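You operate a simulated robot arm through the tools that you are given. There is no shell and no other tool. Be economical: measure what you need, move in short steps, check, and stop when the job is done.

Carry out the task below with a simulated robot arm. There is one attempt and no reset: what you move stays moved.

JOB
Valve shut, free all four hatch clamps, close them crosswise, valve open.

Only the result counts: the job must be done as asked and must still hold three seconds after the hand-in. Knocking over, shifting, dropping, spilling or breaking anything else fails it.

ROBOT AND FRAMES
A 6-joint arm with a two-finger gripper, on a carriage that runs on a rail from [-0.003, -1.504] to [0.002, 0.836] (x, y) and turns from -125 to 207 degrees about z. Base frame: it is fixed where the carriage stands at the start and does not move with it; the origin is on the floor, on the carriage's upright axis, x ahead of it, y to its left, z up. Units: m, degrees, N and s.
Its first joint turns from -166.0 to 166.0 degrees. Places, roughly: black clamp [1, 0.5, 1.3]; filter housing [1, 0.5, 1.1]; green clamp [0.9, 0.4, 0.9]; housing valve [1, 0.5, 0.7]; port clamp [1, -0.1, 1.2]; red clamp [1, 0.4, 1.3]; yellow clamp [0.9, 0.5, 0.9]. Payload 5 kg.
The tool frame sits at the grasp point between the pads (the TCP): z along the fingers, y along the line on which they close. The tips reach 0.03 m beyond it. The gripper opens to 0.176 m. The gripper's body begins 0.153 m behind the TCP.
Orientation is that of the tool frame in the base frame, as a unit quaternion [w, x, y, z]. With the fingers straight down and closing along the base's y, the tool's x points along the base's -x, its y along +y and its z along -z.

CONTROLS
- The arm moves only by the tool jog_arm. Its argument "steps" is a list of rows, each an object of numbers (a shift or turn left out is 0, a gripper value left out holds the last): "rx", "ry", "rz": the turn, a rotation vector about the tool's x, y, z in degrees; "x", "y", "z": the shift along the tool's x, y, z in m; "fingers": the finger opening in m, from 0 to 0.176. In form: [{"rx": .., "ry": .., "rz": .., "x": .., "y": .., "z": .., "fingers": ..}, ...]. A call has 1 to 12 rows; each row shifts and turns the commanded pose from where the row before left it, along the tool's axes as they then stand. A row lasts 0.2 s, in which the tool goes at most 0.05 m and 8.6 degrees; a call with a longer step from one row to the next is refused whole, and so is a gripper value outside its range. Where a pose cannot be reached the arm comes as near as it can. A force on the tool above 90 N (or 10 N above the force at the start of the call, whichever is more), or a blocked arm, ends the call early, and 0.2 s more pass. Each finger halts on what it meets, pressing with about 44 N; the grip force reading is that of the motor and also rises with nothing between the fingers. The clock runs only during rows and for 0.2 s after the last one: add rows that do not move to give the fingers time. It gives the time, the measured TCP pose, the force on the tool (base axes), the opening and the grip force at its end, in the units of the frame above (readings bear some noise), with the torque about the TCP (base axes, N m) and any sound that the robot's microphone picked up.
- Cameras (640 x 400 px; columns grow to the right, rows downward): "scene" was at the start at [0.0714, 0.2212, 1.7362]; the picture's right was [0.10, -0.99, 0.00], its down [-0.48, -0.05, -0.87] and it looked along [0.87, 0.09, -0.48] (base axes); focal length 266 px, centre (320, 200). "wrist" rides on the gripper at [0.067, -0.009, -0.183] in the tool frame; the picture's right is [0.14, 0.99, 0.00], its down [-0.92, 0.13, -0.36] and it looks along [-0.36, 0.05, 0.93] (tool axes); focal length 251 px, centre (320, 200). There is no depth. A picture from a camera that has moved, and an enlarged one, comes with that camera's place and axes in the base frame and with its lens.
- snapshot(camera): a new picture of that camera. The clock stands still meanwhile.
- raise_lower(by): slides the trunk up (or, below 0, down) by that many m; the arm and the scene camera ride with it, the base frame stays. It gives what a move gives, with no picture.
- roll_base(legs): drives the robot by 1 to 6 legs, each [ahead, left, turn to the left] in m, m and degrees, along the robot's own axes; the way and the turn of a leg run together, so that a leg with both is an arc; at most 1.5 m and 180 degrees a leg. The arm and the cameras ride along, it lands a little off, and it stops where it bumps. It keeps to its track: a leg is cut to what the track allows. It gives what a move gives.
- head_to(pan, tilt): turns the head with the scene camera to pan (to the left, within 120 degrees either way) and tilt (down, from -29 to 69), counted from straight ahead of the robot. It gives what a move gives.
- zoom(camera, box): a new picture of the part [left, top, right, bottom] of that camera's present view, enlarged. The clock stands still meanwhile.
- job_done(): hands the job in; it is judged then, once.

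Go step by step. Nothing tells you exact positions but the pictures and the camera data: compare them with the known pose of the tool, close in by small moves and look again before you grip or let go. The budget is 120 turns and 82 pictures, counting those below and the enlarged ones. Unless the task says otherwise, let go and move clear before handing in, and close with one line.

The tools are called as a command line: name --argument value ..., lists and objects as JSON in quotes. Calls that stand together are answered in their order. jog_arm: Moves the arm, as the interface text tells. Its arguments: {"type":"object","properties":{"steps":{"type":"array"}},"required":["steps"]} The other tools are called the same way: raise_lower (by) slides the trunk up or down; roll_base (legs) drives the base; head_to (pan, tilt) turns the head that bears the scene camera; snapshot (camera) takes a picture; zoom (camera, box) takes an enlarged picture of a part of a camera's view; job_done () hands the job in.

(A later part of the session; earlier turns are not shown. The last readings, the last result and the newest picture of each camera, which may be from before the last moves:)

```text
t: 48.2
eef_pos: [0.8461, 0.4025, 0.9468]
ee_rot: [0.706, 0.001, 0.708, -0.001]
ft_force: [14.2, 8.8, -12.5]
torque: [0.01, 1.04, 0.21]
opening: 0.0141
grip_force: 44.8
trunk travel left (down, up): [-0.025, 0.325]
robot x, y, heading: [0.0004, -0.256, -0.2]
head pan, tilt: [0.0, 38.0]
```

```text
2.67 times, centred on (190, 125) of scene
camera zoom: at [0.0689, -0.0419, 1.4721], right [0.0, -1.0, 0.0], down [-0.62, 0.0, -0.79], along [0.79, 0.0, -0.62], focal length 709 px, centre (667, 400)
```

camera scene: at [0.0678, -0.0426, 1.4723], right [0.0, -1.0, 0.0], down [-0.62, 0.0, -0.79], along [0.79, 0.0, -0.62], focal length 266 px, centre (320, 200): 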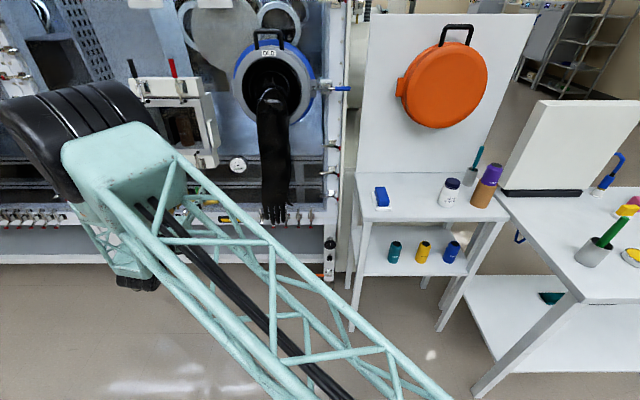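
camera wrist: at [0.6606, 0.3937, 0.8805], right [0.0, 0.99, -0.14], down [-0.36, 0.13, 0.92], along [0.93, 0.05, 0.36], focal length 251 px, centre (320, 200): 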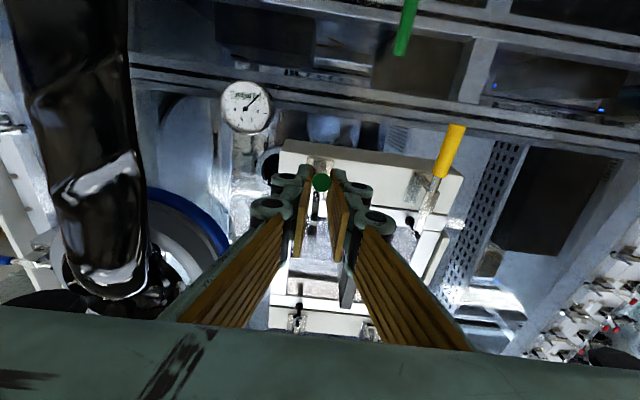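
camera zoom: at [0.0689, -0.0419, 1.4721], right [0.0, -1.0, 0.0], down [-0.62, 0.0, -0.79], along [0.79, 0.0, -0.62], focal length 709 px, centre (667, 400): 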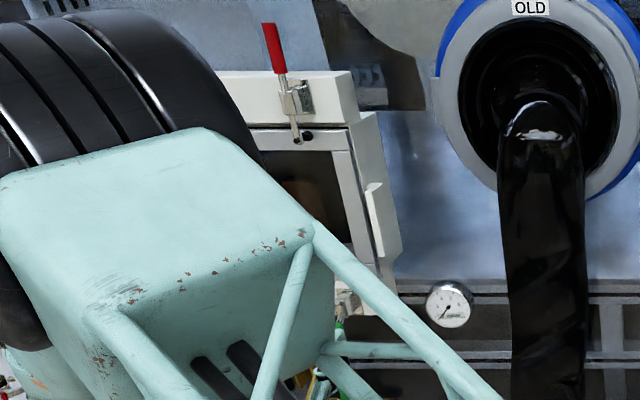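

The handle now points out at us. I go on until it meets a stop or resists.

jog_arm --steps '[{"z": -0.001, "x": -0.008}, {"z": 0.0005, "x": -0.008}, {"z": 0.002, "x": -0.008}, {}]'

zoom --camera "wrist" --box '[230, 110, 470, 260]'

```text
t: 49.2
eef_pos: [0.8457, 0.403, 0.969]
ee_rot: [0.706, 0.001, 0.708, -0.002]
ft_force: [-18.9, -7.8, -36.5]
torque: [-0.08, 1.28, -0.22]
opening: 0.0143
grip_force: 44.7
trunk travel left (down, up): [-0.025, 0.325]
robot x, y, heading: [0.0014, -0.2545, -0.1]
head pan, tilt: [0.0, 38.0]
```

```text
2.67 times, centred on (350, 185) of wrist
camera zoom: at [0.6607, 0.3938, 0.9029], right [0.0, 0.99, -0.14], down [-0.36, 0.13, 0.92], along [0.93, 0.05, 0.36], focal length 670 px, centre (240, 240)
```

zoom: 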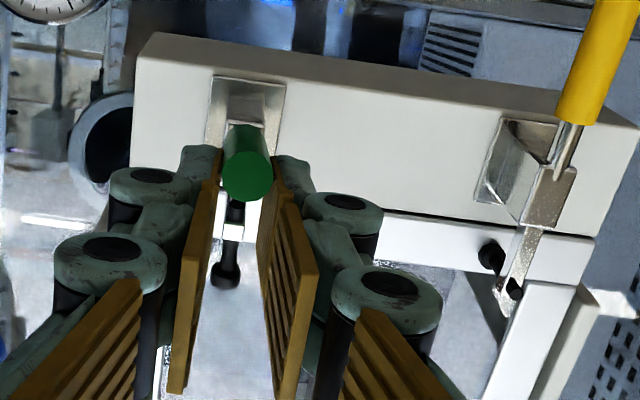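

jog_arm --steps '[{"z": 0.003, "x": -0.007}, {"z": 0.003, "x": -0.007}, {}]'

jog_arm --steps '[{"fingers": 0.05}, {}, {}, {"z": -0.04}, {"z": -0.04}, {}]'

zoom --camera "wrist" --box '[230, 90, 470, 240]'

```text
t: 50.0
eef_pos: [0.8517, 0.4027, 0.9882]
ee_rot: [0.707, 0.001, 0.707, -0.001]
ft_force: [0.3, -0.1, 0.1]
torque: [0.01, 0.07, 0.02]
opening: 0.0001
grip_force: 45.5
trunk travel left (down, up): [-0.025, 0.325]
robot x, y, heading: [-0.002, -0.251, -0.1]
head pan, tilt: [0.0, 38.0]
```

```text
t: 51.4
eef_pos: [0.7701, 0.4033, 0.9875]
ee_rot: [0.706, 0.001, 0.708, -0.002]
ft_force: [-0.8, 1.2, 0.3]
torque: [0.0, 0.03, -0.09]
opening: 0.0501
grip_force: 0.1
trunk travel left (down, up): [-0.025, 0.325]
robot x, y, heading: [0.002, -0.2526, -0.3]
head pan, tilt: [0.0, 38.0]
```

```text
2.67 times, centred on (350, 165) of wrist
camera zoom: at [0.5851, 0.3942, 0.9201], right [0.0, 0.99, -0.14], down [-0.36, 0.13, 0.92], along [0.93, 0.05, 0.36], focal length 670 px, centre (240, 293)
```

zoom: 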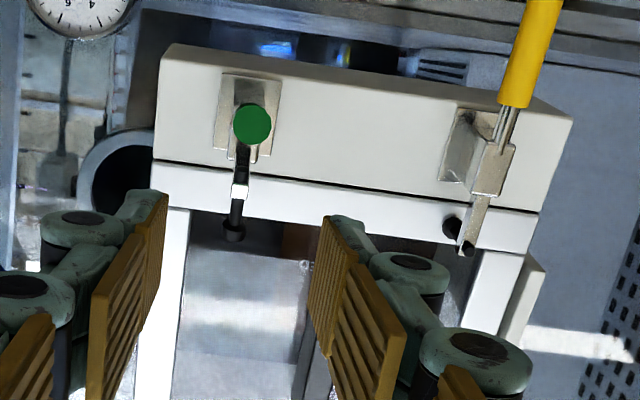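

The fingers slipped off at the clamp's end of travel; the handle now sticks straight out. I check from the scene camera that the clamp arm has lifted.

zoom --camera "scene" --box '[115, 50, 265, 200]'

```text
2.67 times, centred on (190, 125) of scene
camera zoom: at [0.0673, -0.0428, 1.4723], right [0.0, -1.0, 0.0], down [-0.62, 0.0, -0.79], along [0.79, 0.0, -0.62], focal length 709 px, centre (667, 400)
```

zoom: 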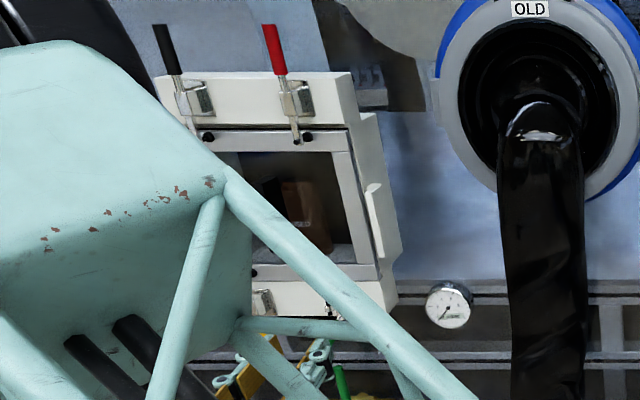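

I go to the yellow clamp in the same manner (handle about y 0.525).

jog_arm --steps '[{"y": 0.04}, {"y": 0.04}, {"y": 0.042}, {"x": 0.045}, {"x": 0.045}, {}]'

snapshot --camera "wrist"

```text
t: 52.8
eef_pos: [0.7734, 0.5249, 0.8958]
ee_rot: [0.707, 0.001, 0.708, -0.001]
ft_force: [0.0, 0.7, -1.1]
torque: [0.01, -0.2, -0.02]
opening: 0.0501
grip_force: 0.1
trunk travel left (down, up): [-0.025, 0.325]
robot x, y, heading: [-0.0026, -0.2554, -0.1]
head pan, tilt: [0.0, 38.0]
```

```text
38 pictures are left
camera wrist: at [0.5878, 0.5157, 0.829], right [0.0, 0.99, -0.14], down [-0.36, 0.13, 0.92], along [0.93, 0.05, 0.36], focal length 251 px, centre (320, 200)
```

wrist: 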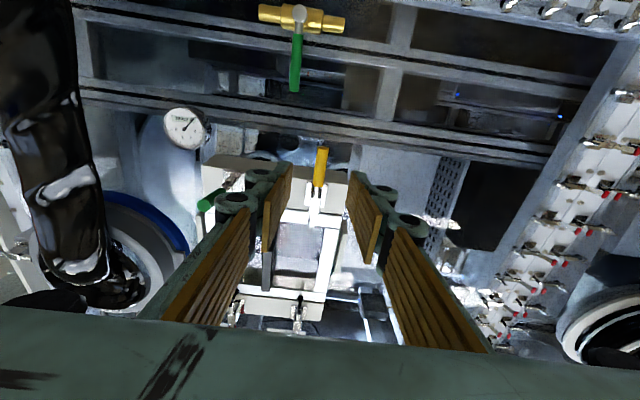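

Aligned with yellow. I advance and grip it.

jog_arm --steps '[{"z": 0.045, "y": 0.001}, {"z": 0.045}, {"z": 0.045}, {}, {"fingers": 0.0}, {}, {}, {}, {}]'

zoom --camera "wrist" --box '[190, 100, 430, 250]'

```text
t: 54.8
eef_pos: [0.9082, 0.5263, 0.8944]
ee_rot: [0.706, 0.001, 0.708, -0.001]
ft_force: [13.0, 16.4, 1.1]
torque: [-0.05, 0.64, 0.1]
opening: 0.0133
grip_force: 44.5
trunk travel left (down, up): [-0.025, 0.325]
robot x, y, heading: [0.005, -0.2553, -0.2]
head pan, tilt: [0.0, 38.0]
```

```text
2.67 times, centred on (310, 175) of wrist
camera zoom: at [0.7231, 0.5174, 0.8278], right [0.0, 0.99, -0.14], down [-0.36, 0.13, 0.92], along [0.93, 0.05, 0.36], focal length 670 px, centre (347, 267)
```

zoom: 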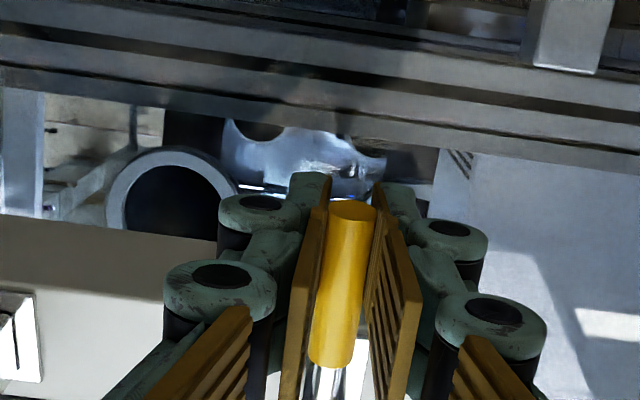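

Held just like green. I pull it along the same arc.

jog_arm --steps '[{"z": -0.008}, {"z": -0.008, "x": -0.002}, {"z": -0.008, "x": -0.004}, {"z": -0.007, "x": -0.004}, {"z": -0.0066, "x": -0.0044}, {"z": -0.0054, "x": -0.0056}, {"z": -0.005, "x": -0.006}, {"z": -0.006, "x": -0.006}, {"z": -0.005, "x": -0.0065}, {"z": -0.004, "x": -0.007}, {"z": -0.003, "x": -0.0075}, {}]'

jog_arm --steps '[{"z": -0.001, "x": -0.008}, {"z": 0.0005, "x": -0.008}, {"z": 0.002, "x": -0.007}, {}]'

snapshot --camera "wrist"

```text
t: 57.4
eef_pos: [0.8415, 0.5267, 0.9485]
ee_rot: [0.707, 0.001, 0.708, -0.001]
ft_force: [12.5, 15.2, -12.7]
torque: [0.05, 1.15, 0.34]
opening: 0.0142
grip_force: 45.4
trunk travel left (down, up): [-0.025, 0.325]
robot x, y, heading: [-0.0006, -0.254, -0.1]
head pan, tilt: [0.0, 38.0]
```

```text
t: 58.4
eef_pos: [0.8425, 0.5262, 0.9711]
ee_rot: [0.706, -0.001, 0.709, -0.002]
ft_force: [-16.5, -1.1, -37.5]
torque: [-0.01, 1.25, -0.06]
opening: 0.0143
grip_force: 44.7
trunk travel left (down, up): [-0.025, 0.325]
robot x, y, heading: [0.0053, -0.2574, -0.1]
head pan, tilt: [0.0, 38.0]
```

```text
36 pictures are left
camera wrist: at [0.6582, 0.5177, 0.9031], right [0.0, 0.99, -0.14], down [-0.36, 0.13, 0.92], along [0.93, 0.05, 0.36], focal length 251 px, centre (320, 200)
```

wrist: 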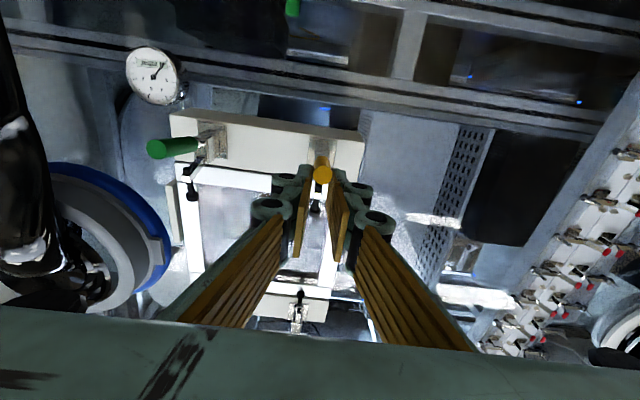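

Yellow is open too, and green stays out with its arm lifted. I release, back away and raise the trunk for the upper clamps.

jog_arm --steps '[{"fingers": 0.05}, {}, {}, {"z": -0.04}, {"z": -0.045}, {}]'

raise_lower --by 0.325

snapshot --camera "wrist"

snapshot --camera "scene"

```text
t: 59.8
eef_pos: [0.7585, 0.5259, 0.9714]
ee_rot: [0.706, 0.001, 0.708, -0.001]
ft_force: [0.0, 0.1, 1.1]
torque: [0.01, 0.06, -0.05]
opening: 0.0503
grip_force: 0.1
trunk travel left (down, up): [-0.025, 0.325]
robot x, y, heading: [-0.0011, -0.2539, 0.2]
head pan, tilt: [0.0, 38.0]
```

```text
t: 63.0
eef_pos: [0.7589, 0.526, 1.2959]
ee_rot: [0.707, 0.001, 0.708, -0.001]
ft_force: [0.5, -0.9, 0.1]
torque: [0.0, 0.0, -0.01]
opening: 0.0499
grip_force: 0.1
trunk travel left (down, up): [-0.35, 0.0]
robot x, y, heading: [-0.0002, -0.2539, 0.1]
head pan, tilt: [0.0, 38.0]
```

```text
35 pictures are left
camera wrist: at [0.5733, 0.518, 1.2289], right [0.0, 0.99, -0.14], down [-0.36, 0.13, 0.92], along [0.93, 0.05, 0.36], focal length 251 px, centre (320, 200)
```

wrist: 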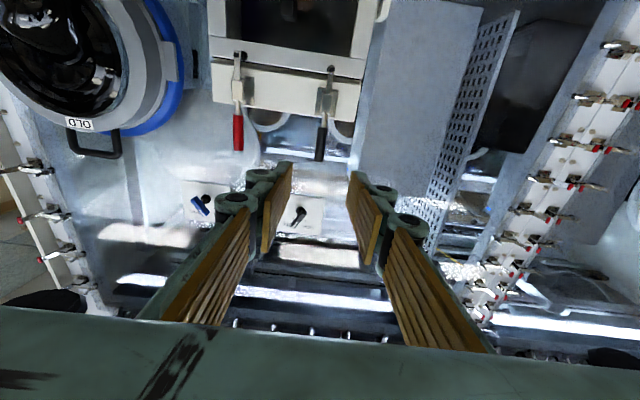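

```text
34 pictures are left
camera scene: at [0.0677, -0.0427, 1.7972], right [0.0, -1.0, 0.0], down [-0.62, 0.0, -0.79], along [0.79, 0.0, -0.62], focal length 266 px, centre (320, 200)
```

scene: 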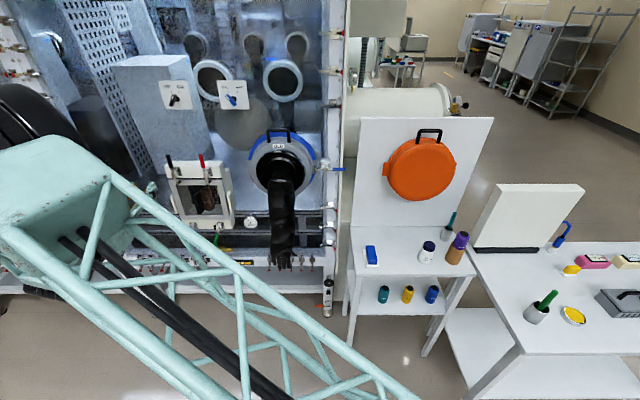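

Black handle: tip about (0.956, 0.527, 1.308). I advance with open fingers to it and check before gripping.

jog_arm --steps '[{"z": 0.045, "x": -0.004, "y": 0.001}, {"z": 0.045}, {"z": 0.045}, {"z": 0.03}, {}]'

zoom --camera "wrist" --box '[190, 80, 430, 230]'

```text
t: 64.2
eef_pos: [0.9245, 0.5261, 1.3008]
ee_rot: [0.706, 0.001, 0.708, -0.001]
ft_force: [0.6, 0.4, -0.1]
torque: [0.01, -0.02, 0.04]
opening: 0.0502
grip_force: 0.0
trunk travel left (down, up): [-0.35, 0.0]
robot x, y, heading: [-0.0021, -0.2553, -0.3]
head pan, tilt: [0.0, 38.0]
```

```text
2.67 times, centred on (310, 155) of wrist
camera zoom: at [0.7395, 0.5173, 1.2326], right [0.0, 0.99, -0.14], down [-0.36, 0.13, 0.92], along [0.93, 0.05, 0.36], focal length 670 px, centre (347, 320)
```

zoom: 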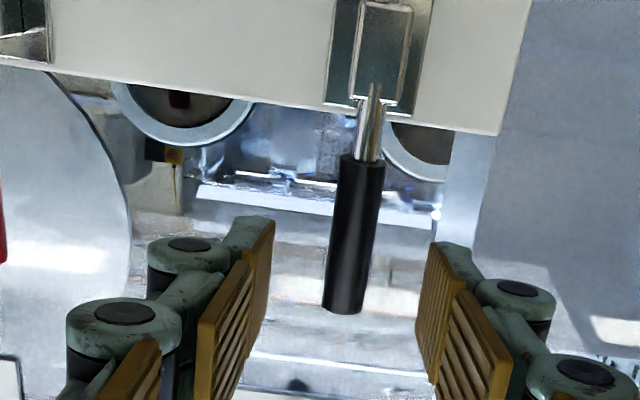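

The handle spans z 1.26–1.313, free air behind. I move in, close and check.

jog_arm --steps '[{"z": 0.023, "x": 0.004, "y": 0.001}, {"fingers": 0.0}, {}, {}, {}, {}]'

zoom --camera "wrist" --box '[190, 80, 430, 230]'

```text
t: 65.6
eef_pos: [0.9464, 0.5261, 1.2981]
ee_rot: [0.707, 0.001, 0.707, -0.001]
ft_force: [-7.5, -6.3, 2.6]
torque: [0.0, 0.32, -0.07]
opening: 0.0136
grip_force: 45.1
trunk travel left (down, up): [-0.35, 0.0]
robot x, y, heading: [-0.0034, -0.2537, -0.3]
head pan, tilt: [0.0, 38.0]
```

```text
2.67 times, centred on (310, 155) of wrist
camera zoom: at [0.7615, 0.5177, 1.2301], right [0.0, 0.99, -0.14], down [-0.36, 0.13, 0.92], along [0.93, 0.05, 0.36], focal length 670 px, centre (347, 320)
```

zoom: 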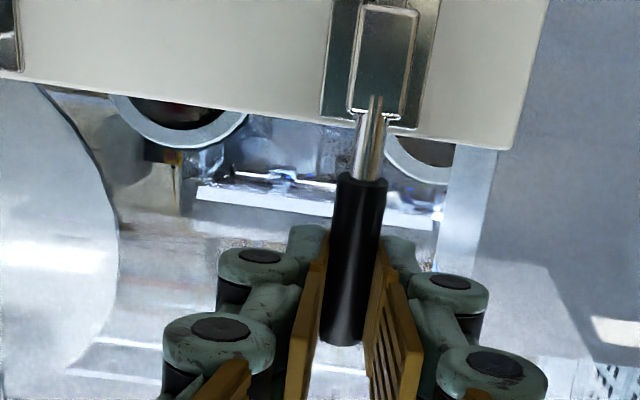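

Gripped. I pull the first half of the arc outward.

jog_arm --steps '[{"z": -0.0099, "x": -0.0018}, {"z": -0.0101, "x": -0.0004}, {"z": -0.0101, "x": 0.0011}, {"z": -0.0098, "x": 0.0027}, {"z": -0.0092, "x": 0.0043}, {}]'

zoom --camera "wrist" --box '[190, 80, 430, 230]'

```text
t: 67.0
eef_pos: [0.8977, 0.5269, 1.291]
ee_rot: [0.707, 0.002, 0.708, -0.002]
ft_force: [16.6, -11.9, 4.8]
torque: [0.06, -1.06, -0.27]
opening: 0.0142
grip_force: 44.8
trunk travel left (down, up): [-0.35, 0.0]
robot x, y, heading: [-0.0006, -0.2548, -0.2]
head pan, tilt: [0.0, 38.0]
```

```text
2.67 times, centred on (310, 155) of wrist
camera zoom: at [0.7137, 0.5182, 1.2232], right [0.0, 0.99, -0.14], down [-0.36, 0.13, 0.92], along [0.93, 0.05, 0.36], focal length 670 px, centre (347, 320)
```

zoom: 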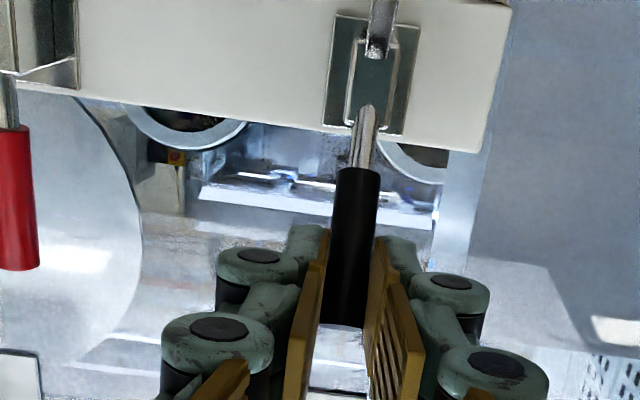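

Forces are low and the clamp arm is lifting; I complete the arc.

jog_arm --steps '[{"z": -0.0084, "x": 0.0057}, {"z": -0.0073, "x": 0.007}, {"z": -0.0062, "x": 0.008}, {"z": -0.0047, "x": 0.009}, {"z": -0.0032, "x": 0.0096}, {}]'

zoom --camera "wrist" --box '[190, 80, 430, 230]'

```text
t: 68.4
eef_pos: [0.865, 0.5308, 1.2509]
ee_rot: [0.706, -0.001, 0.708, 0.0]
ft_force: [-0.2, -0.1, 0.7]
torque: [-0.02, 0.15, 0.13]
opening: 0.0001
grip_force: 44.9
trunk travel left (down, up): [-0.35, 0.0]
robot x, y, heading: [-0.0027, -0.2579, -0.4]
head pan, tilt: [0.0, 38.0]
```

```text
2.67 times, centred on (310, 155) of wrist
camera zoom: at [0.6803, 0.5208, 1.1845], right [0.0, 0.99, -0.14], down [-0.36, 0.13, 0.92], along [0.93, 0.05, 0.36], focal length 670 px, centre (347, 320)
```

zoom: 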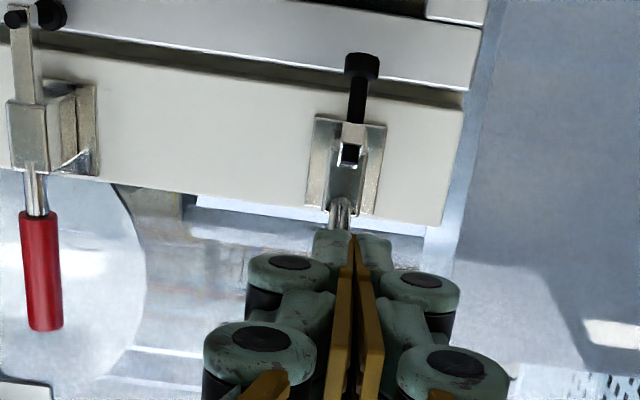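

The handle slipped out of the fingers partway, though the arm has lifted. I back off and look.

jog_arm --steps '[{"z": -0.03, "x": 0.01}, {"z": -0.04, "fingers": 0.05}, {}, {}]'

zoom --camera "wrist" --box '[190, 80, 430, 230]'

zoom --camera "scene" --box '[140, 130, 260, 250]'

```text
t: 69.4
eef_pos: [0.7987, 0.5314, 1.2427]
ee_rot: [0.706, 0.0, 0.708, -0.001]
ft_force: [0.8, 0.0, -0.4]
torque: [0.03, -0.11, 0.01]
opening: 0.0501
grip_force: 0.1
trunk travel left (down, up): [-0.35, 0.0]
robot x, y, heading: [-0.004, -0.2552, -0.1]
head pan, tilt: [0.0, 38.0]
```

```text
2.67 times, centred on (310, 155) of wrist
camera zoom: at [0.6137, 0.5215, 1.1749], right [0.0, 0.99, -0.14], down [-0.36, 0.13, 0.92], along [0.93, 0.05, 0.36], focal length 670 px, centre (347, 320)
```

zoom: 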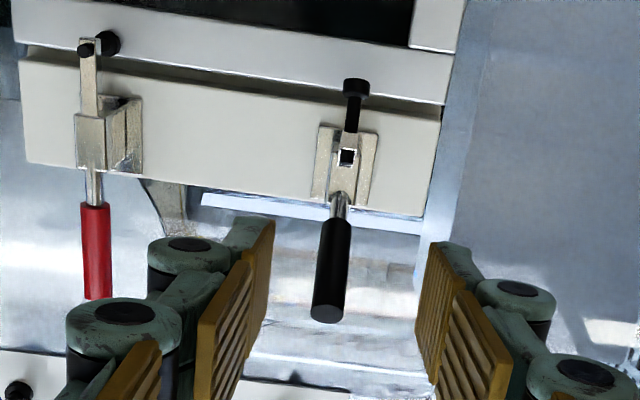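

```text
3.33 times, centred on (200, 190) of scene
camera zoom: at [0.0683, -0.0424, 1.7972], right [0.0, -1.0, 0.0], down [-0.62, 0.0, -0.79], along [0.79, 0.0, -0.62], focal length 886 px, centre (720, 233)
```

zoom: 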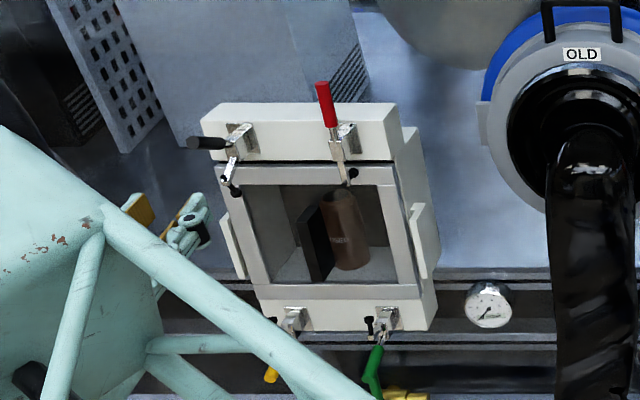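

The black handle stands at about 45°. I close the fingers, go above it and press it down the rest of the way.

jog_arm --steps '[{"x": -0.045, "fingers": 0}, {"x": -0.045, "y": -0.004}, {}, {"z": 0.04}, {"z": 0.036}, {"x": 0.015}, {"x": 0.012}, {"x": 0.01}, {"x": 0.01}, {}]'

zoom --camera "scene" --box '[140, 130, 260, 250]'

```text
t: 71.6
eef_pos: [0.8746, 0.5241, 1.2842]
ee_rot: [0.707, 0.001, 0.707, -0.001]
ft_force: [0.5, -0.6, 1.0]
torque: [0.02, -0.04, -0.01]
opening: 0.0
grip_force: 44.0
trunk travel left (down, up): [-0.35, 0.0]
robot x, y, heading: [0.0041, -0.2528, -0.0]
head pan, tilt: [0.0, 38.0]
```

```text
3.33 times, centred on (200, 190) of scene
camera zoom: at [0.0678, -0.0427, 1.7973], right [0.0, -1.0, 0.0], down [-0.62, 0.0, -0.79], along [0.79, 0.0, -0.62], focal length 886 px, centre (720, 233)
```

zoom: 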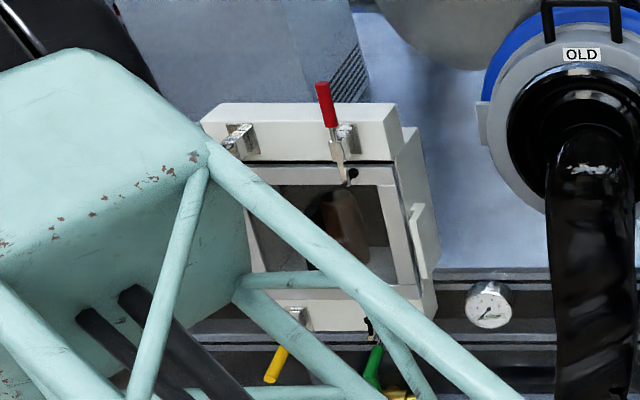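

Slight or no contact yet; I press further down while watching the force.

jog_arm --steps '[{"x": 0.008}, {"x": 0.008}, {"x": 0.006}, {"x": 0.005}, {}]'

zoom --camera "wrist" --box '[190, 60, 430, 230]'

```text
t: 72.5
eef_pos: [0.8763, 0.5247, 1.2828]
ee_rot: [0.714, 0.006, 0.7, 0.004]
ft_force: [6.2, 4.6, 25.2]
torque: [0.09, -0.2, -0.18]
opening: 0.0062
grip_force: 45.3
trunk travel left (down, up): [-0.35, 0.0]
robot x, y, heading: [0.0022, -0.2569, -0.2]
head pan, tilt: [0.0, 38.0]
stopped in row 4: the force on the tool passed its limit at 94 N (the readings are from after the stop); the commanded pose is now the measured one
```

```text
2.35 times, centred on (310, 145) of wrist
camera zoom: at [0.6929, 0.5185, 1.2112], right [0.01, 0.99, -0.12], down [-0.38, 0.12, 0.92], along [0.92, 0.04, 0.38], focal length 592 px, centre (344, 329)
```

zoom: 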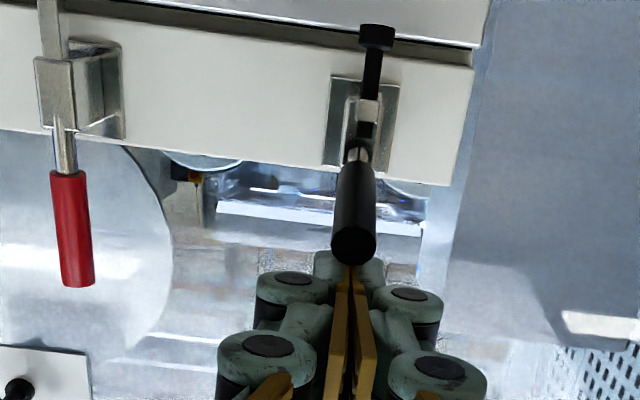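

The push ended against the clamp's stop (handle about 80° out). I retreat and go to the red clamp.

jog_arm --steps '[{"x": -0.01, "ry": 1.1, "rz": -0.8}, {"x": -0.01}, {"z": -0.045}, {"z": -0.045, "fingers": 0.05}, {"y": -0.042}, {"y": -0.042}, {"y": -0.038}, {"z": 0.03}, {"z": 0.03}, {}]'

zoom --camera "wrist" --box '[190, 60, 430, 230]'

zoom --camera "scene" --box '[140, 130, 260, 250]'

```text
t: 74.7
eef_pos: [0.8471, 0.404, 1.2976]
ee_rot: [0.705, -0.001, 0.709, -0.003]
ft_force: [-0.2, -0.8, -1.0]
torque: [0.01, 0.02, 0.02]
opening: 0.05
grip_force: 0.0
trunk travel left (down, up): [-0.35, 0.0]
robot x, y, heading: [0.0007, -0.2559, -0.5]
head pan, tilt: [0.0, 38.0]
```

```text
2.35 times, centred on (310, 145) of wrist
camera zoom: at [0.6618, 0.3946, 1.2311], right [0.0, 0.99, -0.14], down [-0.36, 0.13, 0.92], along [0.93, 0.05, 0.35], focal length 592 px, centre (344, 329)
```

zoom: 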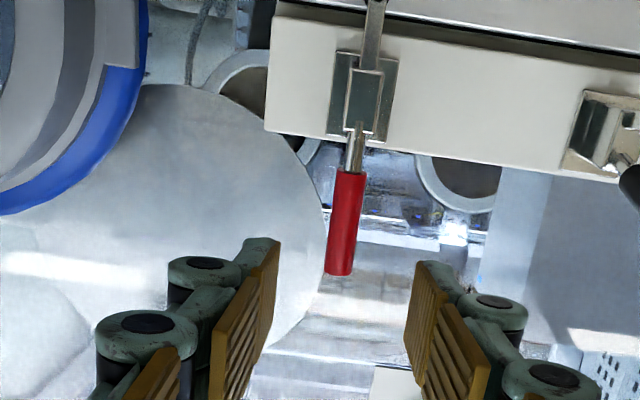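

```text
3.33 times, centred on (200, 190) of scene
camera zoom: at [0.0681, -0.0428, 1.7973], right [0.0, -1.0, 0.0], down [-0.62, 0.0, -0.79], along [0.79, 0.0, -0.62], focal length 886 px, centre (720, 233)
```

zoom: 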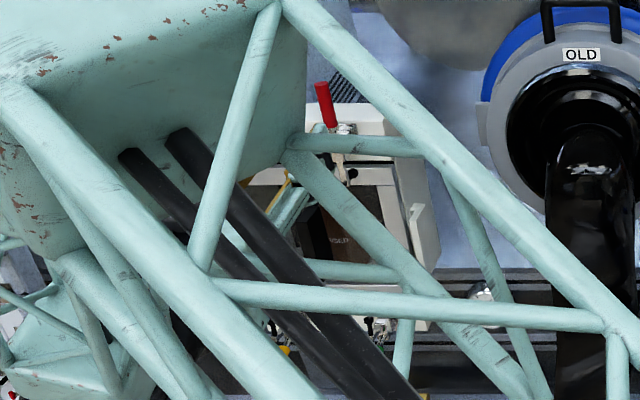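

The red handle is centred (tip about z 1.309). I grip it, and this time follow the arc that worked on the lower clamps, mirrored.

jog_arm --steps '[{"z": 0.04}, {"z": 0.04}, {"z": 0.02, "x": 0.001}, {}, {"fingers": 0.0}, {}, {}, {}, {}]'

jog_arm --steps '[{"z": -0.0079}, {"z": -0.0079, "x": 0.0003}, {"z": -0.0079, "x": 0.0012}, {"z": -0.0092, "x": 0.003}, {"z": -0.0087, "x": 0.0045}, {"z": -0.0081, "x": 0.0058}, {"z": -0.008, "x": 0.007}, {"z": -0.0075, "x": 0.0079}, {"z": -0.0063, "x": 0.0088}, {"z": -0.003, "x": 0.0105}, {"z": -0.001, "x": 0.01}, {}]'

zoom --camera "wrist" --box '[190, 60, 430, 230]'

```text
t: 76.7
eef_pos: [0.9476, 0.4022, 1.2968]
ee_rot: [0.705, 0.0, 0.709, -0.002]
ft_force: [1.0, -14.3, -1.2]
torque: [0.33, -0.12, -0.24]
opening: 0.0136
grip_force: 45.0
trunk travel left (down, up): [-0.35, 0.0]
robot x, y, heading: [-0.001, -0.2563, -0.3]
head pan, tilt: [0.0, 38.0]
```

```text
t: 79.3
eef_pos: [0.8697, 0.4047, 1.2365]
ee_rot: [0.705, -0.001, 0.709, -0.002]
ft_force: [0.6, 0.1, -0.2]
torque: [-0.01, 0.0, 0.02]
opening: 0.0
grip_force: 45.3
trunk travel left (down, up): [-0.35, 0.0]
robot x, y, heading: [0.0053, -0.2561, -0.4]
head pan, tilt: [0.0, 38.0]
```

```text
2.35 times, centred on (310, 145) of wrist
camera zoom: at [0.6844, 0.3954, 1.1703], right [0.0, 0.99, -0.14], down [-0.36, 0.13, 0.92], along [0.93, 0.05, 0.35], focal length 592 px, centre (344, 329)
```

zoom: 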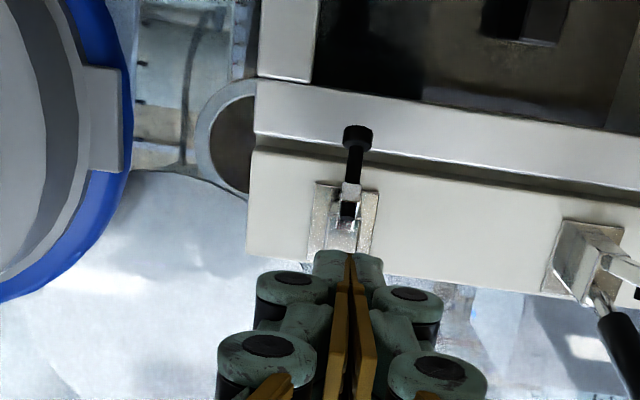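

Slipped near the end again. I back off and look at where red and black stand.

jog_arm --steps '[{"z": -0.03, "x": 0.005}, {"z": -0.04}, {"z": -0.02}, {}]'

snapshot --camera "wrist"

```text
t: 80.3
eef_pos: [0.7815, 0.404, 1.2322]
ee_rot: [0.705, -0.001, 0.709, -0.002]
ft_force: [-0.4, -0.1, 0.2]
torque: [-0.02, -0.01, 0.01]
opening: 0.0
grip_force: 44.8
trunk travel left (down, up): [-0.35, 0.0]
robot x, y, heading: [0.0006, -0.2548, -0.3]
head pan, tilt: [0.0, 38.0]
```

```text
22 pictures are left
camera wrist: at [0.5955, 0.3939, 1.1659], right [0.0, 0.99, -0.14], down [-0.36, 0.13, 0.92], along [0.93, 0.05, 0.35], focal length 251 px, centre (320, 200)
```

wrist: 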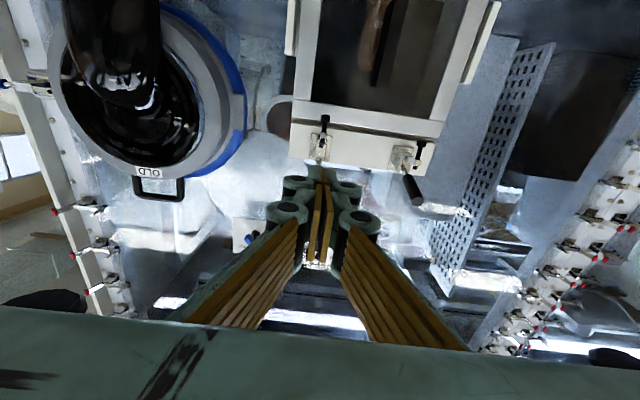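

I press red gently down from above to make sure it is at its stop, as with black.

jog_arm --steps '[{"x": -0.05}, {"x": -0.048}, {"z": 0.045}, {"z": 0.045}, {"x": 0.015}, {"x": 0.015}, {"x": 0.01}, {"x": 0.008}, {"x": 0.004}, {"x": 0.003}, {"x": 0.003}, {"x": 0.003}]'

```text
t: 82.9
eef_pos: [0.8704, 0.4036, 1.2818]
ee_rot: [0.71, 0.003, 0.704, 0.0]
ft_force: [25.2, 10.6, 79.1]
torque: [0.12, -1.26, 0.56]
opening: 0.0058
grip_force: 45.2
trunk travel left (down, up): [-0.35, 0.0]
robot x, y, heading: [-0.0012, -0.2577, -0.6]
head pan, tilt: [0.0, 38.0]
```

Red sits at its stop too (79 N at the same height as black). All four are free; I back off and take a check picture.

jog_arm --steps '[{"x": -0.012, "ry": 0.6, "rz": -0.3}, {"x": -0.01}, {"z": -0.045}, {"z": -0.045}, {"z": -0.03}, {"y": 0.04}, {"y": 0.042}, {"y": 0.04}, {"x": 0.045}, {"x": 0.045}, {}]'

snapshot --camera "wrist"

zoom --camera "scene" --box '[140, 130, 260, 250]'

```text
t: 85.3
eef_pos: [0.7498, 0.5269, 1.2015]
ee_rot: [0.702, -0.002, 0.712, -0.004]
ft_force: [0.1, 0.1, 0.1]
torque: [-0.06, -0.07, -0.07]
opening: 0.0
grip_force: 45.5
trunk travel left (down, up): [-0.35, 0.0]
robot x, y, heading: [0.0009, -0.2564, -0.4]
head pan, tilt: [0.0, 38.0]
```

```text
21 pictures are left
camera wrist: at [0.5646, 0.517, 1.1374], right [0.0, 0.99, -0.15], down [-0.35, 0.14, 0.93], along [0.94, 0.05, 0.34], focal length 251 px, centre (320, 200)
```

wrist: 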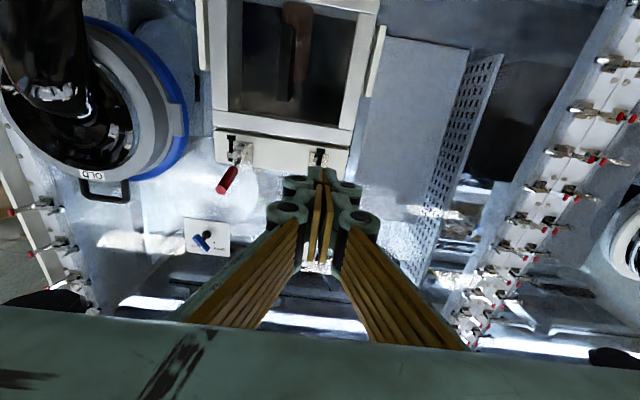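

```text
3.33 times, centred on (200, 190) of scene
camera zoom: at [0.0681, -0.0422, 1.7973], right [0.0, -1.0, 0.0], down [-0.62, 0.0, -0.79], along [0.79, 0.0, -0.62], focal length 886 px, centre (720, 233)
```

zoom: 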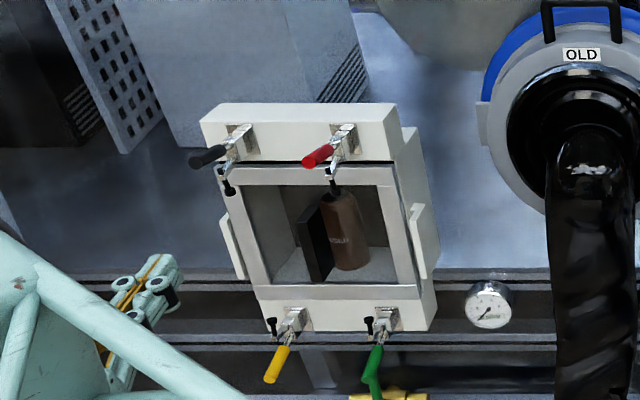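

Clear view: all four handles are out at their stops, the gauge reads 0. Now I close crosswise: black, green, red, yellow. I start with black, fingertips under the handle and pushing up then inward.

jog_arm --steps '[{"z": 0.04, "x": -0.005, "ry": -0.8, "rz": 0.5}, {"z": 0.04, "x": -0.005}, {"z": 0.034}, {"x": -0.011}, {"x": -0.01}, {"x": -0.009, "z": 0.003}, {"x": -0.009, "z": 0.004}, {"x": -0.0075, "z": 0.006}, {"x": -0.0065, "z": 0.007}, {"x": -0.005, "z": 0.0085}, {"x": -0.004, "z": 0.0085}, {}]'

```text
t: 87.9
eef_pos: [0.9013, 0.5255, 1.2732]
ee_rot: [0.706, 0.001, 0.708, -0.002]
ft_force: [-0.4, -0.5, -0.7]
torque: [-0.01, 0.02, 0.03]
opening: 0.0
grip_force: 44.6
trunk travel left (down, up): [-0.35, 0.0]
robot x, y, heading: [0.0003, -0.2539, -0.4]
head pan, tilt: [0.0, 38.0]
```

Pushing on inward to seat it.

jog_arm --steps '[{"x": -0.002, "z": 0.008}, {"x": -0.002, "z": 0.006}, {"x": -0.003, "z": 0.004}, {"z": 0.003}, {"z": 0.003}]'

zoom --camera "wrist" --box '[210, 80, 430, 230]'

```text
t: 89.1
eef_pos: [0.9243, 0.5271, 1.2807]
ee_rot: [0.706, 0.001, 0.708, -0.002]
ft_force: [-6.9, -2.1, -0.5]
torque: [-0.05, 0.14, -0.05]
opening: 0.0
grip_force: 45.3
trunk travel left (down, up): [-0.35, 0.0]
robot x, y, heading: [-0.0001, -0.2556, -0.1]
head pan, tilt: [0.0, 38.0]
```

```text
2.67 times, centred on (320, 155) of wrist
camera zoom: at [0.7392, 0.517, 1.2123], right [0.0, 0.99, -0.14], down [-0.36, 0.13, 0.92], along [0.93, 0.05, 0.36], focal length 670 px, centre (320, 320)
```

zoom: 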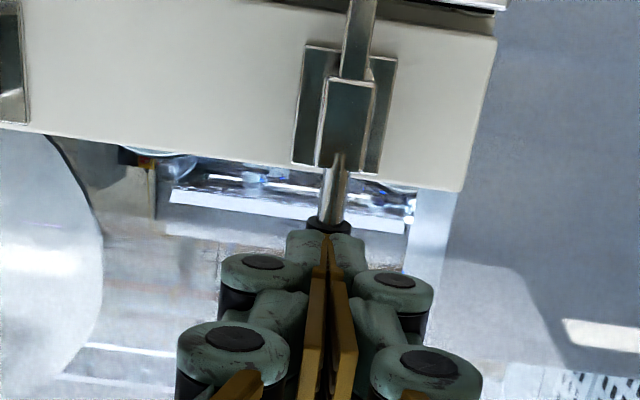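

Nearly closed, with contact. I push to firm seating.

jog_arm --steps '[{"z": 0.004}, {"z": 0.003}, {"z": 0.003}]'

```text
t: 89.9
eef_pos: [0.9266, 0.531, 1.2818]
ee_rot: [0.707, -0.002, 0.707, 0.001]
ft_force: [-76.8, -11.4, -3.6]
torque: [-0.18, 1.35, -0.62]
opening: 0.0
grip_force: 45.4
trunk travel left (down, up): [-0.35, 0.0]
robot x, y, heading: [-0.0022, -0.2551, -0.1]
head pan, tilt: [0.0, 38.0]
```

Black is seated firmly (77 N). I retreat and go down to green.

jog_arm --steps '[{"z": -0.045}, {"z": -0.045}, {"z": -0.045}, {"z": -0.04}, {"y": -0.042}, {"y": -0.042}, {"y": -0.04}, {"x": -0.03}, {}]'

raise_lower --by -0.325

snapshot --camera "wrist"

```text
t: 91.9
eef_pos: [0.7596, 0.4041, 1.3119]
ee_rot: [0.706, 0.001, 0.708, -0.001]
ft_force: [-1.4, -0.6, 1.1]
torque: [-0.01, 0.1, 0.06]
opening: 0.0
grip_force: 45.1
trunk travel left (down, up): [-0.35, 0.0]
robot x, y, heading: [0.0024, -0.2522, -0.2]
head pan, tilt: [0.0, 38.0]
```

```text
t: 95.1
eef_pos: [0.7605, 0.4031, 0.9871]
ee_rot: [0.707, 0.0, 0.708, -0.001]
ft_force: [0.3, 0.2, 0.4]
torque: [-0.01, 0.05, 0.02]
opening: 0.0
grip_force: 44.9
trunk travel left (down, up): [-0.025, 0.325]
robot x, y, heading: [0.0032, -0.2515, -0.3]
head pan, tilt: [0.0, 38.0]
```

```text
18 pictures are left
camera wrist: at [0.5758, 0.3946, 0.9184], right [0.0, 0.99, -0.14], down [-0.36, 0.13, 0.92], along [0.93, 0.05, 0.36], focal length 251 px, centre (320, 200)
```

wrist: 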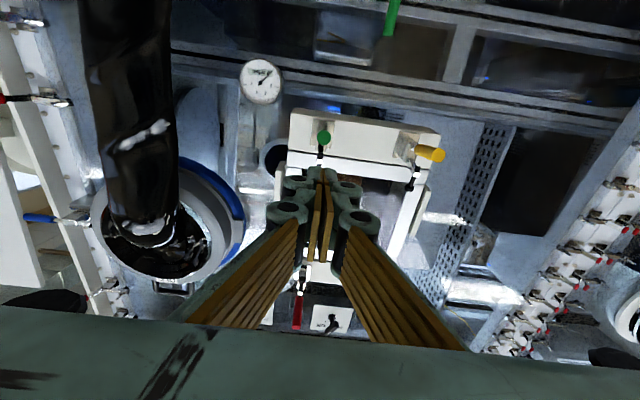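

Green handle end is at about (0.85, 0.403, 0.952), just below the fingers' line. I go above it and push down, then inward.

jog_arm --steps '[{"z": 0.04}, {"z": 0.036}, {"x": 0.01}, {"x": 0.01}, {"x": 0.01, "z": 0.002}, {"x": 0.009, "z": 0.004}, {"x": 0.008, "z": 0.005}, {"x": 0.007, "z": 0.007}, {"x": 0.005, "z": 0.008}, {"x": 0.004, "z": 0.009}, {"x": 0.002, "z": 0.009}, {}]'

```text
t: 97.7
eef_pos: [0.8814, 0.403, 0.9211]
ee_rot: [0.706, 0.001, 0.708, -0.002]
ft_force: [0.0, 1.3, -0.7]
torque: [0.0, 0.02, 0.0]
opening: 0.0002
grip_force: 45.4
trunk travel left (down, up): [-0.025, 0.325]
robot x, y, heading: [-0.0016, -0.256, -0.4]
head pan, tilt: [0.0, 38.0]
```

jog_arm --steps '[{"x": 0.005, "z": 0.005}, {"x": 0.004, "z": 0.004}, {"x": 0.003, "z": 0.003}, {"z": 0.002}, {}]'

zoom --camera "wrist" --box '[210, 80, 430, 230]'

```text
t: 98.5
eef_pos: [0.8822, 0.4088, 0.916]
ee_rot: [0.71, -0.002, 0.704, 0.002]
ft_force: [-53.3, -23.7, 23.5]
torque: [-0.5, 0.17, -0.86]
opening: 0.0
grip_force: 44.6
trunk travel left (down, up): [-0.025, 0.325]
robot x, y, heading: [-0.0006, -0.2545, 0.2]
head pan, tilt: [0.0, 38.0]
stopped in row 3: the force on the tool passed its limit at 96 N (the readings are from after the stop); the commanded pose is now the measured one
```

```text
2.67 times, centred on (320, 155) of wrist
camera zoom: at [0.6979, 0.398, 0.8472], right [0.0, 0.99, -0.14], down [-0.37, 0.13, 0.92], along [0.93, 0.05, 0.37], focal length 670 px, centre (320, 320)
```

zoom: 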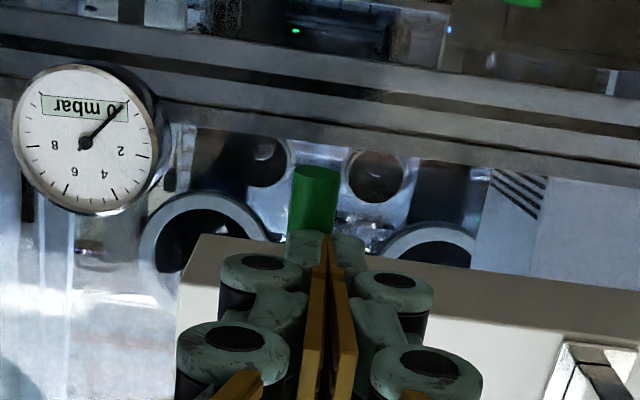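

Green is down; I re-push lower on the handle, re-centred, to make sure it is seated.

jog_arm --steps '[{"z": -0.025, "y": -0.0055, "ry": -0.4}, {"x": 0.022}, {}, {"z": 0.015}, {"z": 0.006}, {"z": 0.005}, {"z": 0.004}, {"z": 0.003}]'

```text
t: 99.9
eef_pos: [0.8799, 0.4034, 0.8874]
ee_rot: [0.709, -0.004, 0.705, 0.0]
ft_force: [-41.3, -13.1, 10.3]
torque: [-0.19, -0.09, -0.37]
opening: 0.0059
grip_force: 44.8
trunk travel left (down, up): [-0.025, 0.325]
robot x, y, heading: [-0.0014, -0.2511, 0.4]
head pan, tilt: [0.0, 38.0]
stopped in row 7: the force on the tool passed its limit at 99 N (the readings are from after the stop); the commanded pose is now the measured one
```

Green is hard against its closed stop. Next red: retreat and raise.

jog_arm --steps '[{"z": -0.04, "ry": 0.3, "rz": 0.3}, {"z": -0.045}, {"z": -0.04}, {}]'

raise_lower --by 0.325

snapshot --camera "wrist"

```text
t: 100.9
eef_pos: [0.7552, 0.401, 0.8872]
ee_rot: [0.707, -0.002, 0.707, 0.002]
ft_force: [-0.7, 0.2, 0.1]
torque: [0.02, 0.01, -0.09]
opening: 0.0
grip_force: 45.1
trunk travel left (down, up): [-0.025, 0.325]
robot x, y, heading: [-0.0023, -0.2549, 0.0]
head pan, tilt: [0.0, 38.0]
```

```text
t: 104.2
eef_pos: [0.7585, 0.4009, 1.211]
ee_rot: [0.707, -0.001, 0.707, 0.001]
ft_force: [0.4, 0.9, 0.2]
torque: [-0.01, -0.04, -0.04]
opening: 0.0003
grip_force: 44.6
trunk travel left (down, up): [-0.35, 0.0]
robot x, y, heading: [-0.0006, -0.2559, 0.1]
head pan, tilt: [0.0, 38.0]
```

```text
16 pictures are left
camera wrist: at [0.5729, 0.3909, 1.1438], right [0.0, 0.99, -0.14], down [-0.36, 0.13, 0.92], along [0.93, 0.05, 0.36], focal length 251 px, centre (320, 200)
```

wrist: 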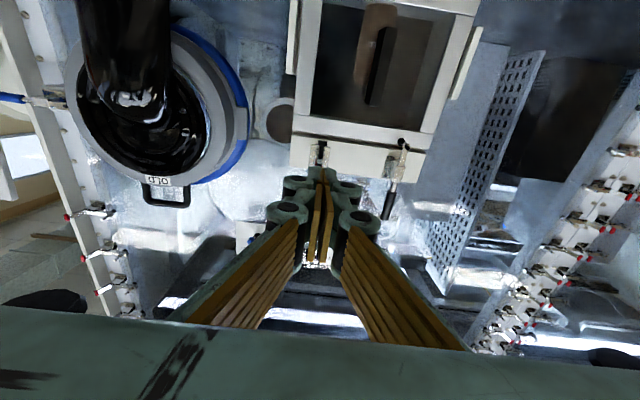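

Black is closed in view. I run the same push for red.

jog_arm --steps '[{"z": 0.04, "y": 0.0025}, {"z": 0.04}, {"z": 0.025}, {"x": -0.011}, {"x": -0.01}, {"x": -0.009, "z": 0.003}, {"x": -0.009, "z": 0.004}, {"x": -0.0075, "z": 0.006}, {"x": -0.0065, "z": 0.007}, {"x": -0.005, "z": 0.0085}, {"x": -0.004, "z": 0.0085}, {}]'

jog_arm --steps '[{"x": -0.002, "z": 0.008}, {"x": -0.002, "z": 0.006}, {"x": -0.003, "z": 0.004}, {"z": 0.003}, {"z": 0.003}, {"z": 0.003}]'

```text
t: 106.8
eef_pos: [0.9002, 0.4029, 1.2737]
ee_rot: [0.707, -0.001, 0.707, 0.001]
ft_force: [0.4, 0.0, 0.1]
torque: [-0.03, 0.01, 0.03]
opening: 0.0
grip_force: 44.5
trunk travel left (down, up): [-0.35, 0.0]
robot x, y, heading: [-0.0031, -0.2543, -0.0]
head pan, tilt: [0.0, 38.0]
```

```text
t: 108.2
eef_pos: [0.9244, 0.4036, 1.2818]
ee_rot: [0.707, -0.001, 0.707, 0.001]
ft_force: [-21.8, -7.5, -1.3]
torque: [-0.1, 0.4, -0.23]
opening: 0.006
grip_force: 45.1
trunk travel left (down, up): [-0.35, 0.0]
robot x, y, heading: [-0.0002, -0.2557, 0.0]
head pan, tilt: [0.0, 38.0]
```

Contact at the same depth as black; I push to seat it, then retreat and go down to yellow.

jog_arm --steps '[{"z": 0.003}, {"z": 0.003}]'

jog_arm --steps '[{"z": -0.045}, {"z": -0.045}, {"z": -0.045}, {"z": -0.035}, {"y": 0.042}, {"y": 0.042}, {"y": 0.039}, {"x": -0.03}, {}]'

raise_lower --by -0.325

snapshot --camera "wrist"

```text
t: 108.8
eef_pos: [0.9252, 0.406, 1.2827]
ee_rot: [0.707, -0.003, 0.707, 0.002]
ft_force: [-77.9, -19.7, -3.8]
torque: [-0.32, 1.32, -0.69]
opening: 0.0
grip_force: 45.0
trunk travel left (down, up): [-0.35, 0.0]
robot x, y, heading: [-0.0, -0.2568, 0.2]
head pan, tilt: [0.0, 38.0]
```

```text
t: 110.8
eef_pos: [0.7618, 0.5262, 1.3119]
ee_rot: [0.707, 0.0, 0.707, 0.001]
ft_force: [0.0, -0.6, 2.1]
torque: [0.0, 0.19, 0.08]
opening: 0.0
grip_force: 45.0
trunk travel left (down, up): [-0.35, 0.0]
robot x, y, heading: [-0.0023, -0.2572, -0.2]
head pan, tilt: [0.0, 38.0]
```

```text
t: 114.0
eef_pos: [0.7622, 0.5274, 0.9871]
ee_rot: [0.707, -0.001, 0.707, 0.001]
ft_force: [-0.3, 0.5, -0.3]
torque: [0.01, 0.01, 0.01]
opening: 0.0
grip_force: 44.8
trunk travel left (down, up): [-0.025, 0.325]
robot x, y, heading: [-0.0011, -0.2562, -0.1]
head pan, tilt: [0.0, 38.0]
```

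```text
15 pictures are left
camera wrist: at [0.5782, 0.5168, 0.9188], right [0.0, 0.99, -0.14], down [-0.36, 0.13, 0.92], along [0.93, 0.05, 0.36], focal length 251 px, centre (320, 200)
```

wrist: 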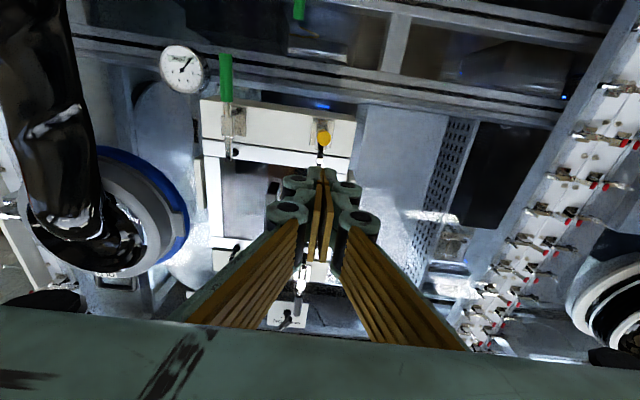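

Green is visibly closed. I close yellow the same way, ending lower on the handle.

jog_arm --steps '[{"z": 0.04}, {"z": 0.034}, {"x": 0.01}, {"x": 0.01}, {"x": 0.01, "z": 0.002}, {"x": 0.009, "z": 0.004}, {"x": 0.009, "z": 0.005}, {"x": 0.009, "z": 0.006}, {"x": 0.009, "z": 0.006}, {"x": 0.009, "z": 0.007}, {"x": 0.006, "z": 0.006}, {}]'

jog_arm --steps '[{"x": 0.006, "z": 0.004}, {"x": 0.004, "z": 0.003}, {"z": 0.003}, {"z": 0.003}, {"z": 0.003}]'

```text
t: 116.6
eef_pos: [0.8728, 0.5267, 0.9059]
ee_rot: [0.707, -0.001, 0.707, 0.001]
ft_force: [0.3, -0.4, -0.1]
torque: [0.02, -0.04, -0.01]
opening: 0.0001
grip_force: 45.6
trunk travel left (down, up): [-0.025, 0.325]
robot x, y, heading: [0.0031, -0.2546, 0.3]
head pan, tilt: [0.0, 38.0]
```

```text
t: 118.0
eef_pos: [0.8789, 0.531, 0.8952]
ee_rot: [0.707, -0.004, 0.708, 0.002]
ft_force: [-37.6, -21.3, 9.9]
torque: [-0.31, 0.19, -0.79]
opening: 0.0
grip_force: 45.2
trunk travel left (down, up): [-0.025, 0.325]
robot x, y, heading: [-0.0, -0.2559, 0.3]
head pan, tilt: [0.0, 38.0]
stopped in row 5: the force on the tool passed its limit at 92 N (the readings are from after the stop); the commanded pose is now the measured one
```

Yellow is seated at the same depth as green. Now back off and check all four before opening the valve.

jog_arm --steps '[{"z": -0.045}, {"z": -0.045}, {"z": -0.035}, {"y": -0.045}, {"y": -0.045}, {"x": 0.045}, {"x": 0.041}, {}]'

snapshot --camera "wrist"

zoom --camera "scene" --box '[115, 50, 265, 200]'

```text
t: 119.8
eef_pos: [0.7597, 0.4396, 0.8066]
ee_rot: [0.706, -0.004, 0.708, 0.003]
ft_force: [0.7, -0.8, -0.4]
torque: [-0.03, -0.09, -0.01]
opening: 0.0
grip_force: 45.0
trunk travel left (down, up): [-0.025, 0.325]
robot x, y, heading: [0.0004, -0.2545, 0.2]
head pan, tilt: [0.0, 38.0]
```

```text
14 pictures are left
camera wrist: at [0.5754, 0.4292, 0.7395], right [-0.01, 0.99, -0.14], down [-0.36, 0.13, 0.92], along [0.93, 0.06, 0.36], focal length 251 px, centre (320, 200)
```

wrist: 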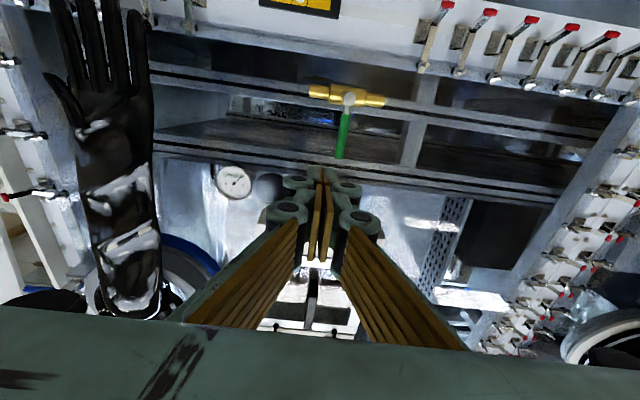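

```text
2.67 times, centred on (190, 125) of scene
camera zoom: at [0.0659, -0.0429, 1.4722], right [0.01, -1.0, 0.0], down [-0.62, 0.0, -0.79], along [0.79, 0.0, -0.62], focal length 709 px, centre (667, 400)
```

zoom: 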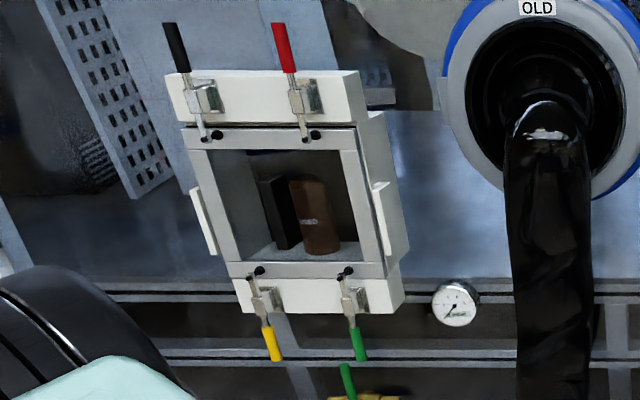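

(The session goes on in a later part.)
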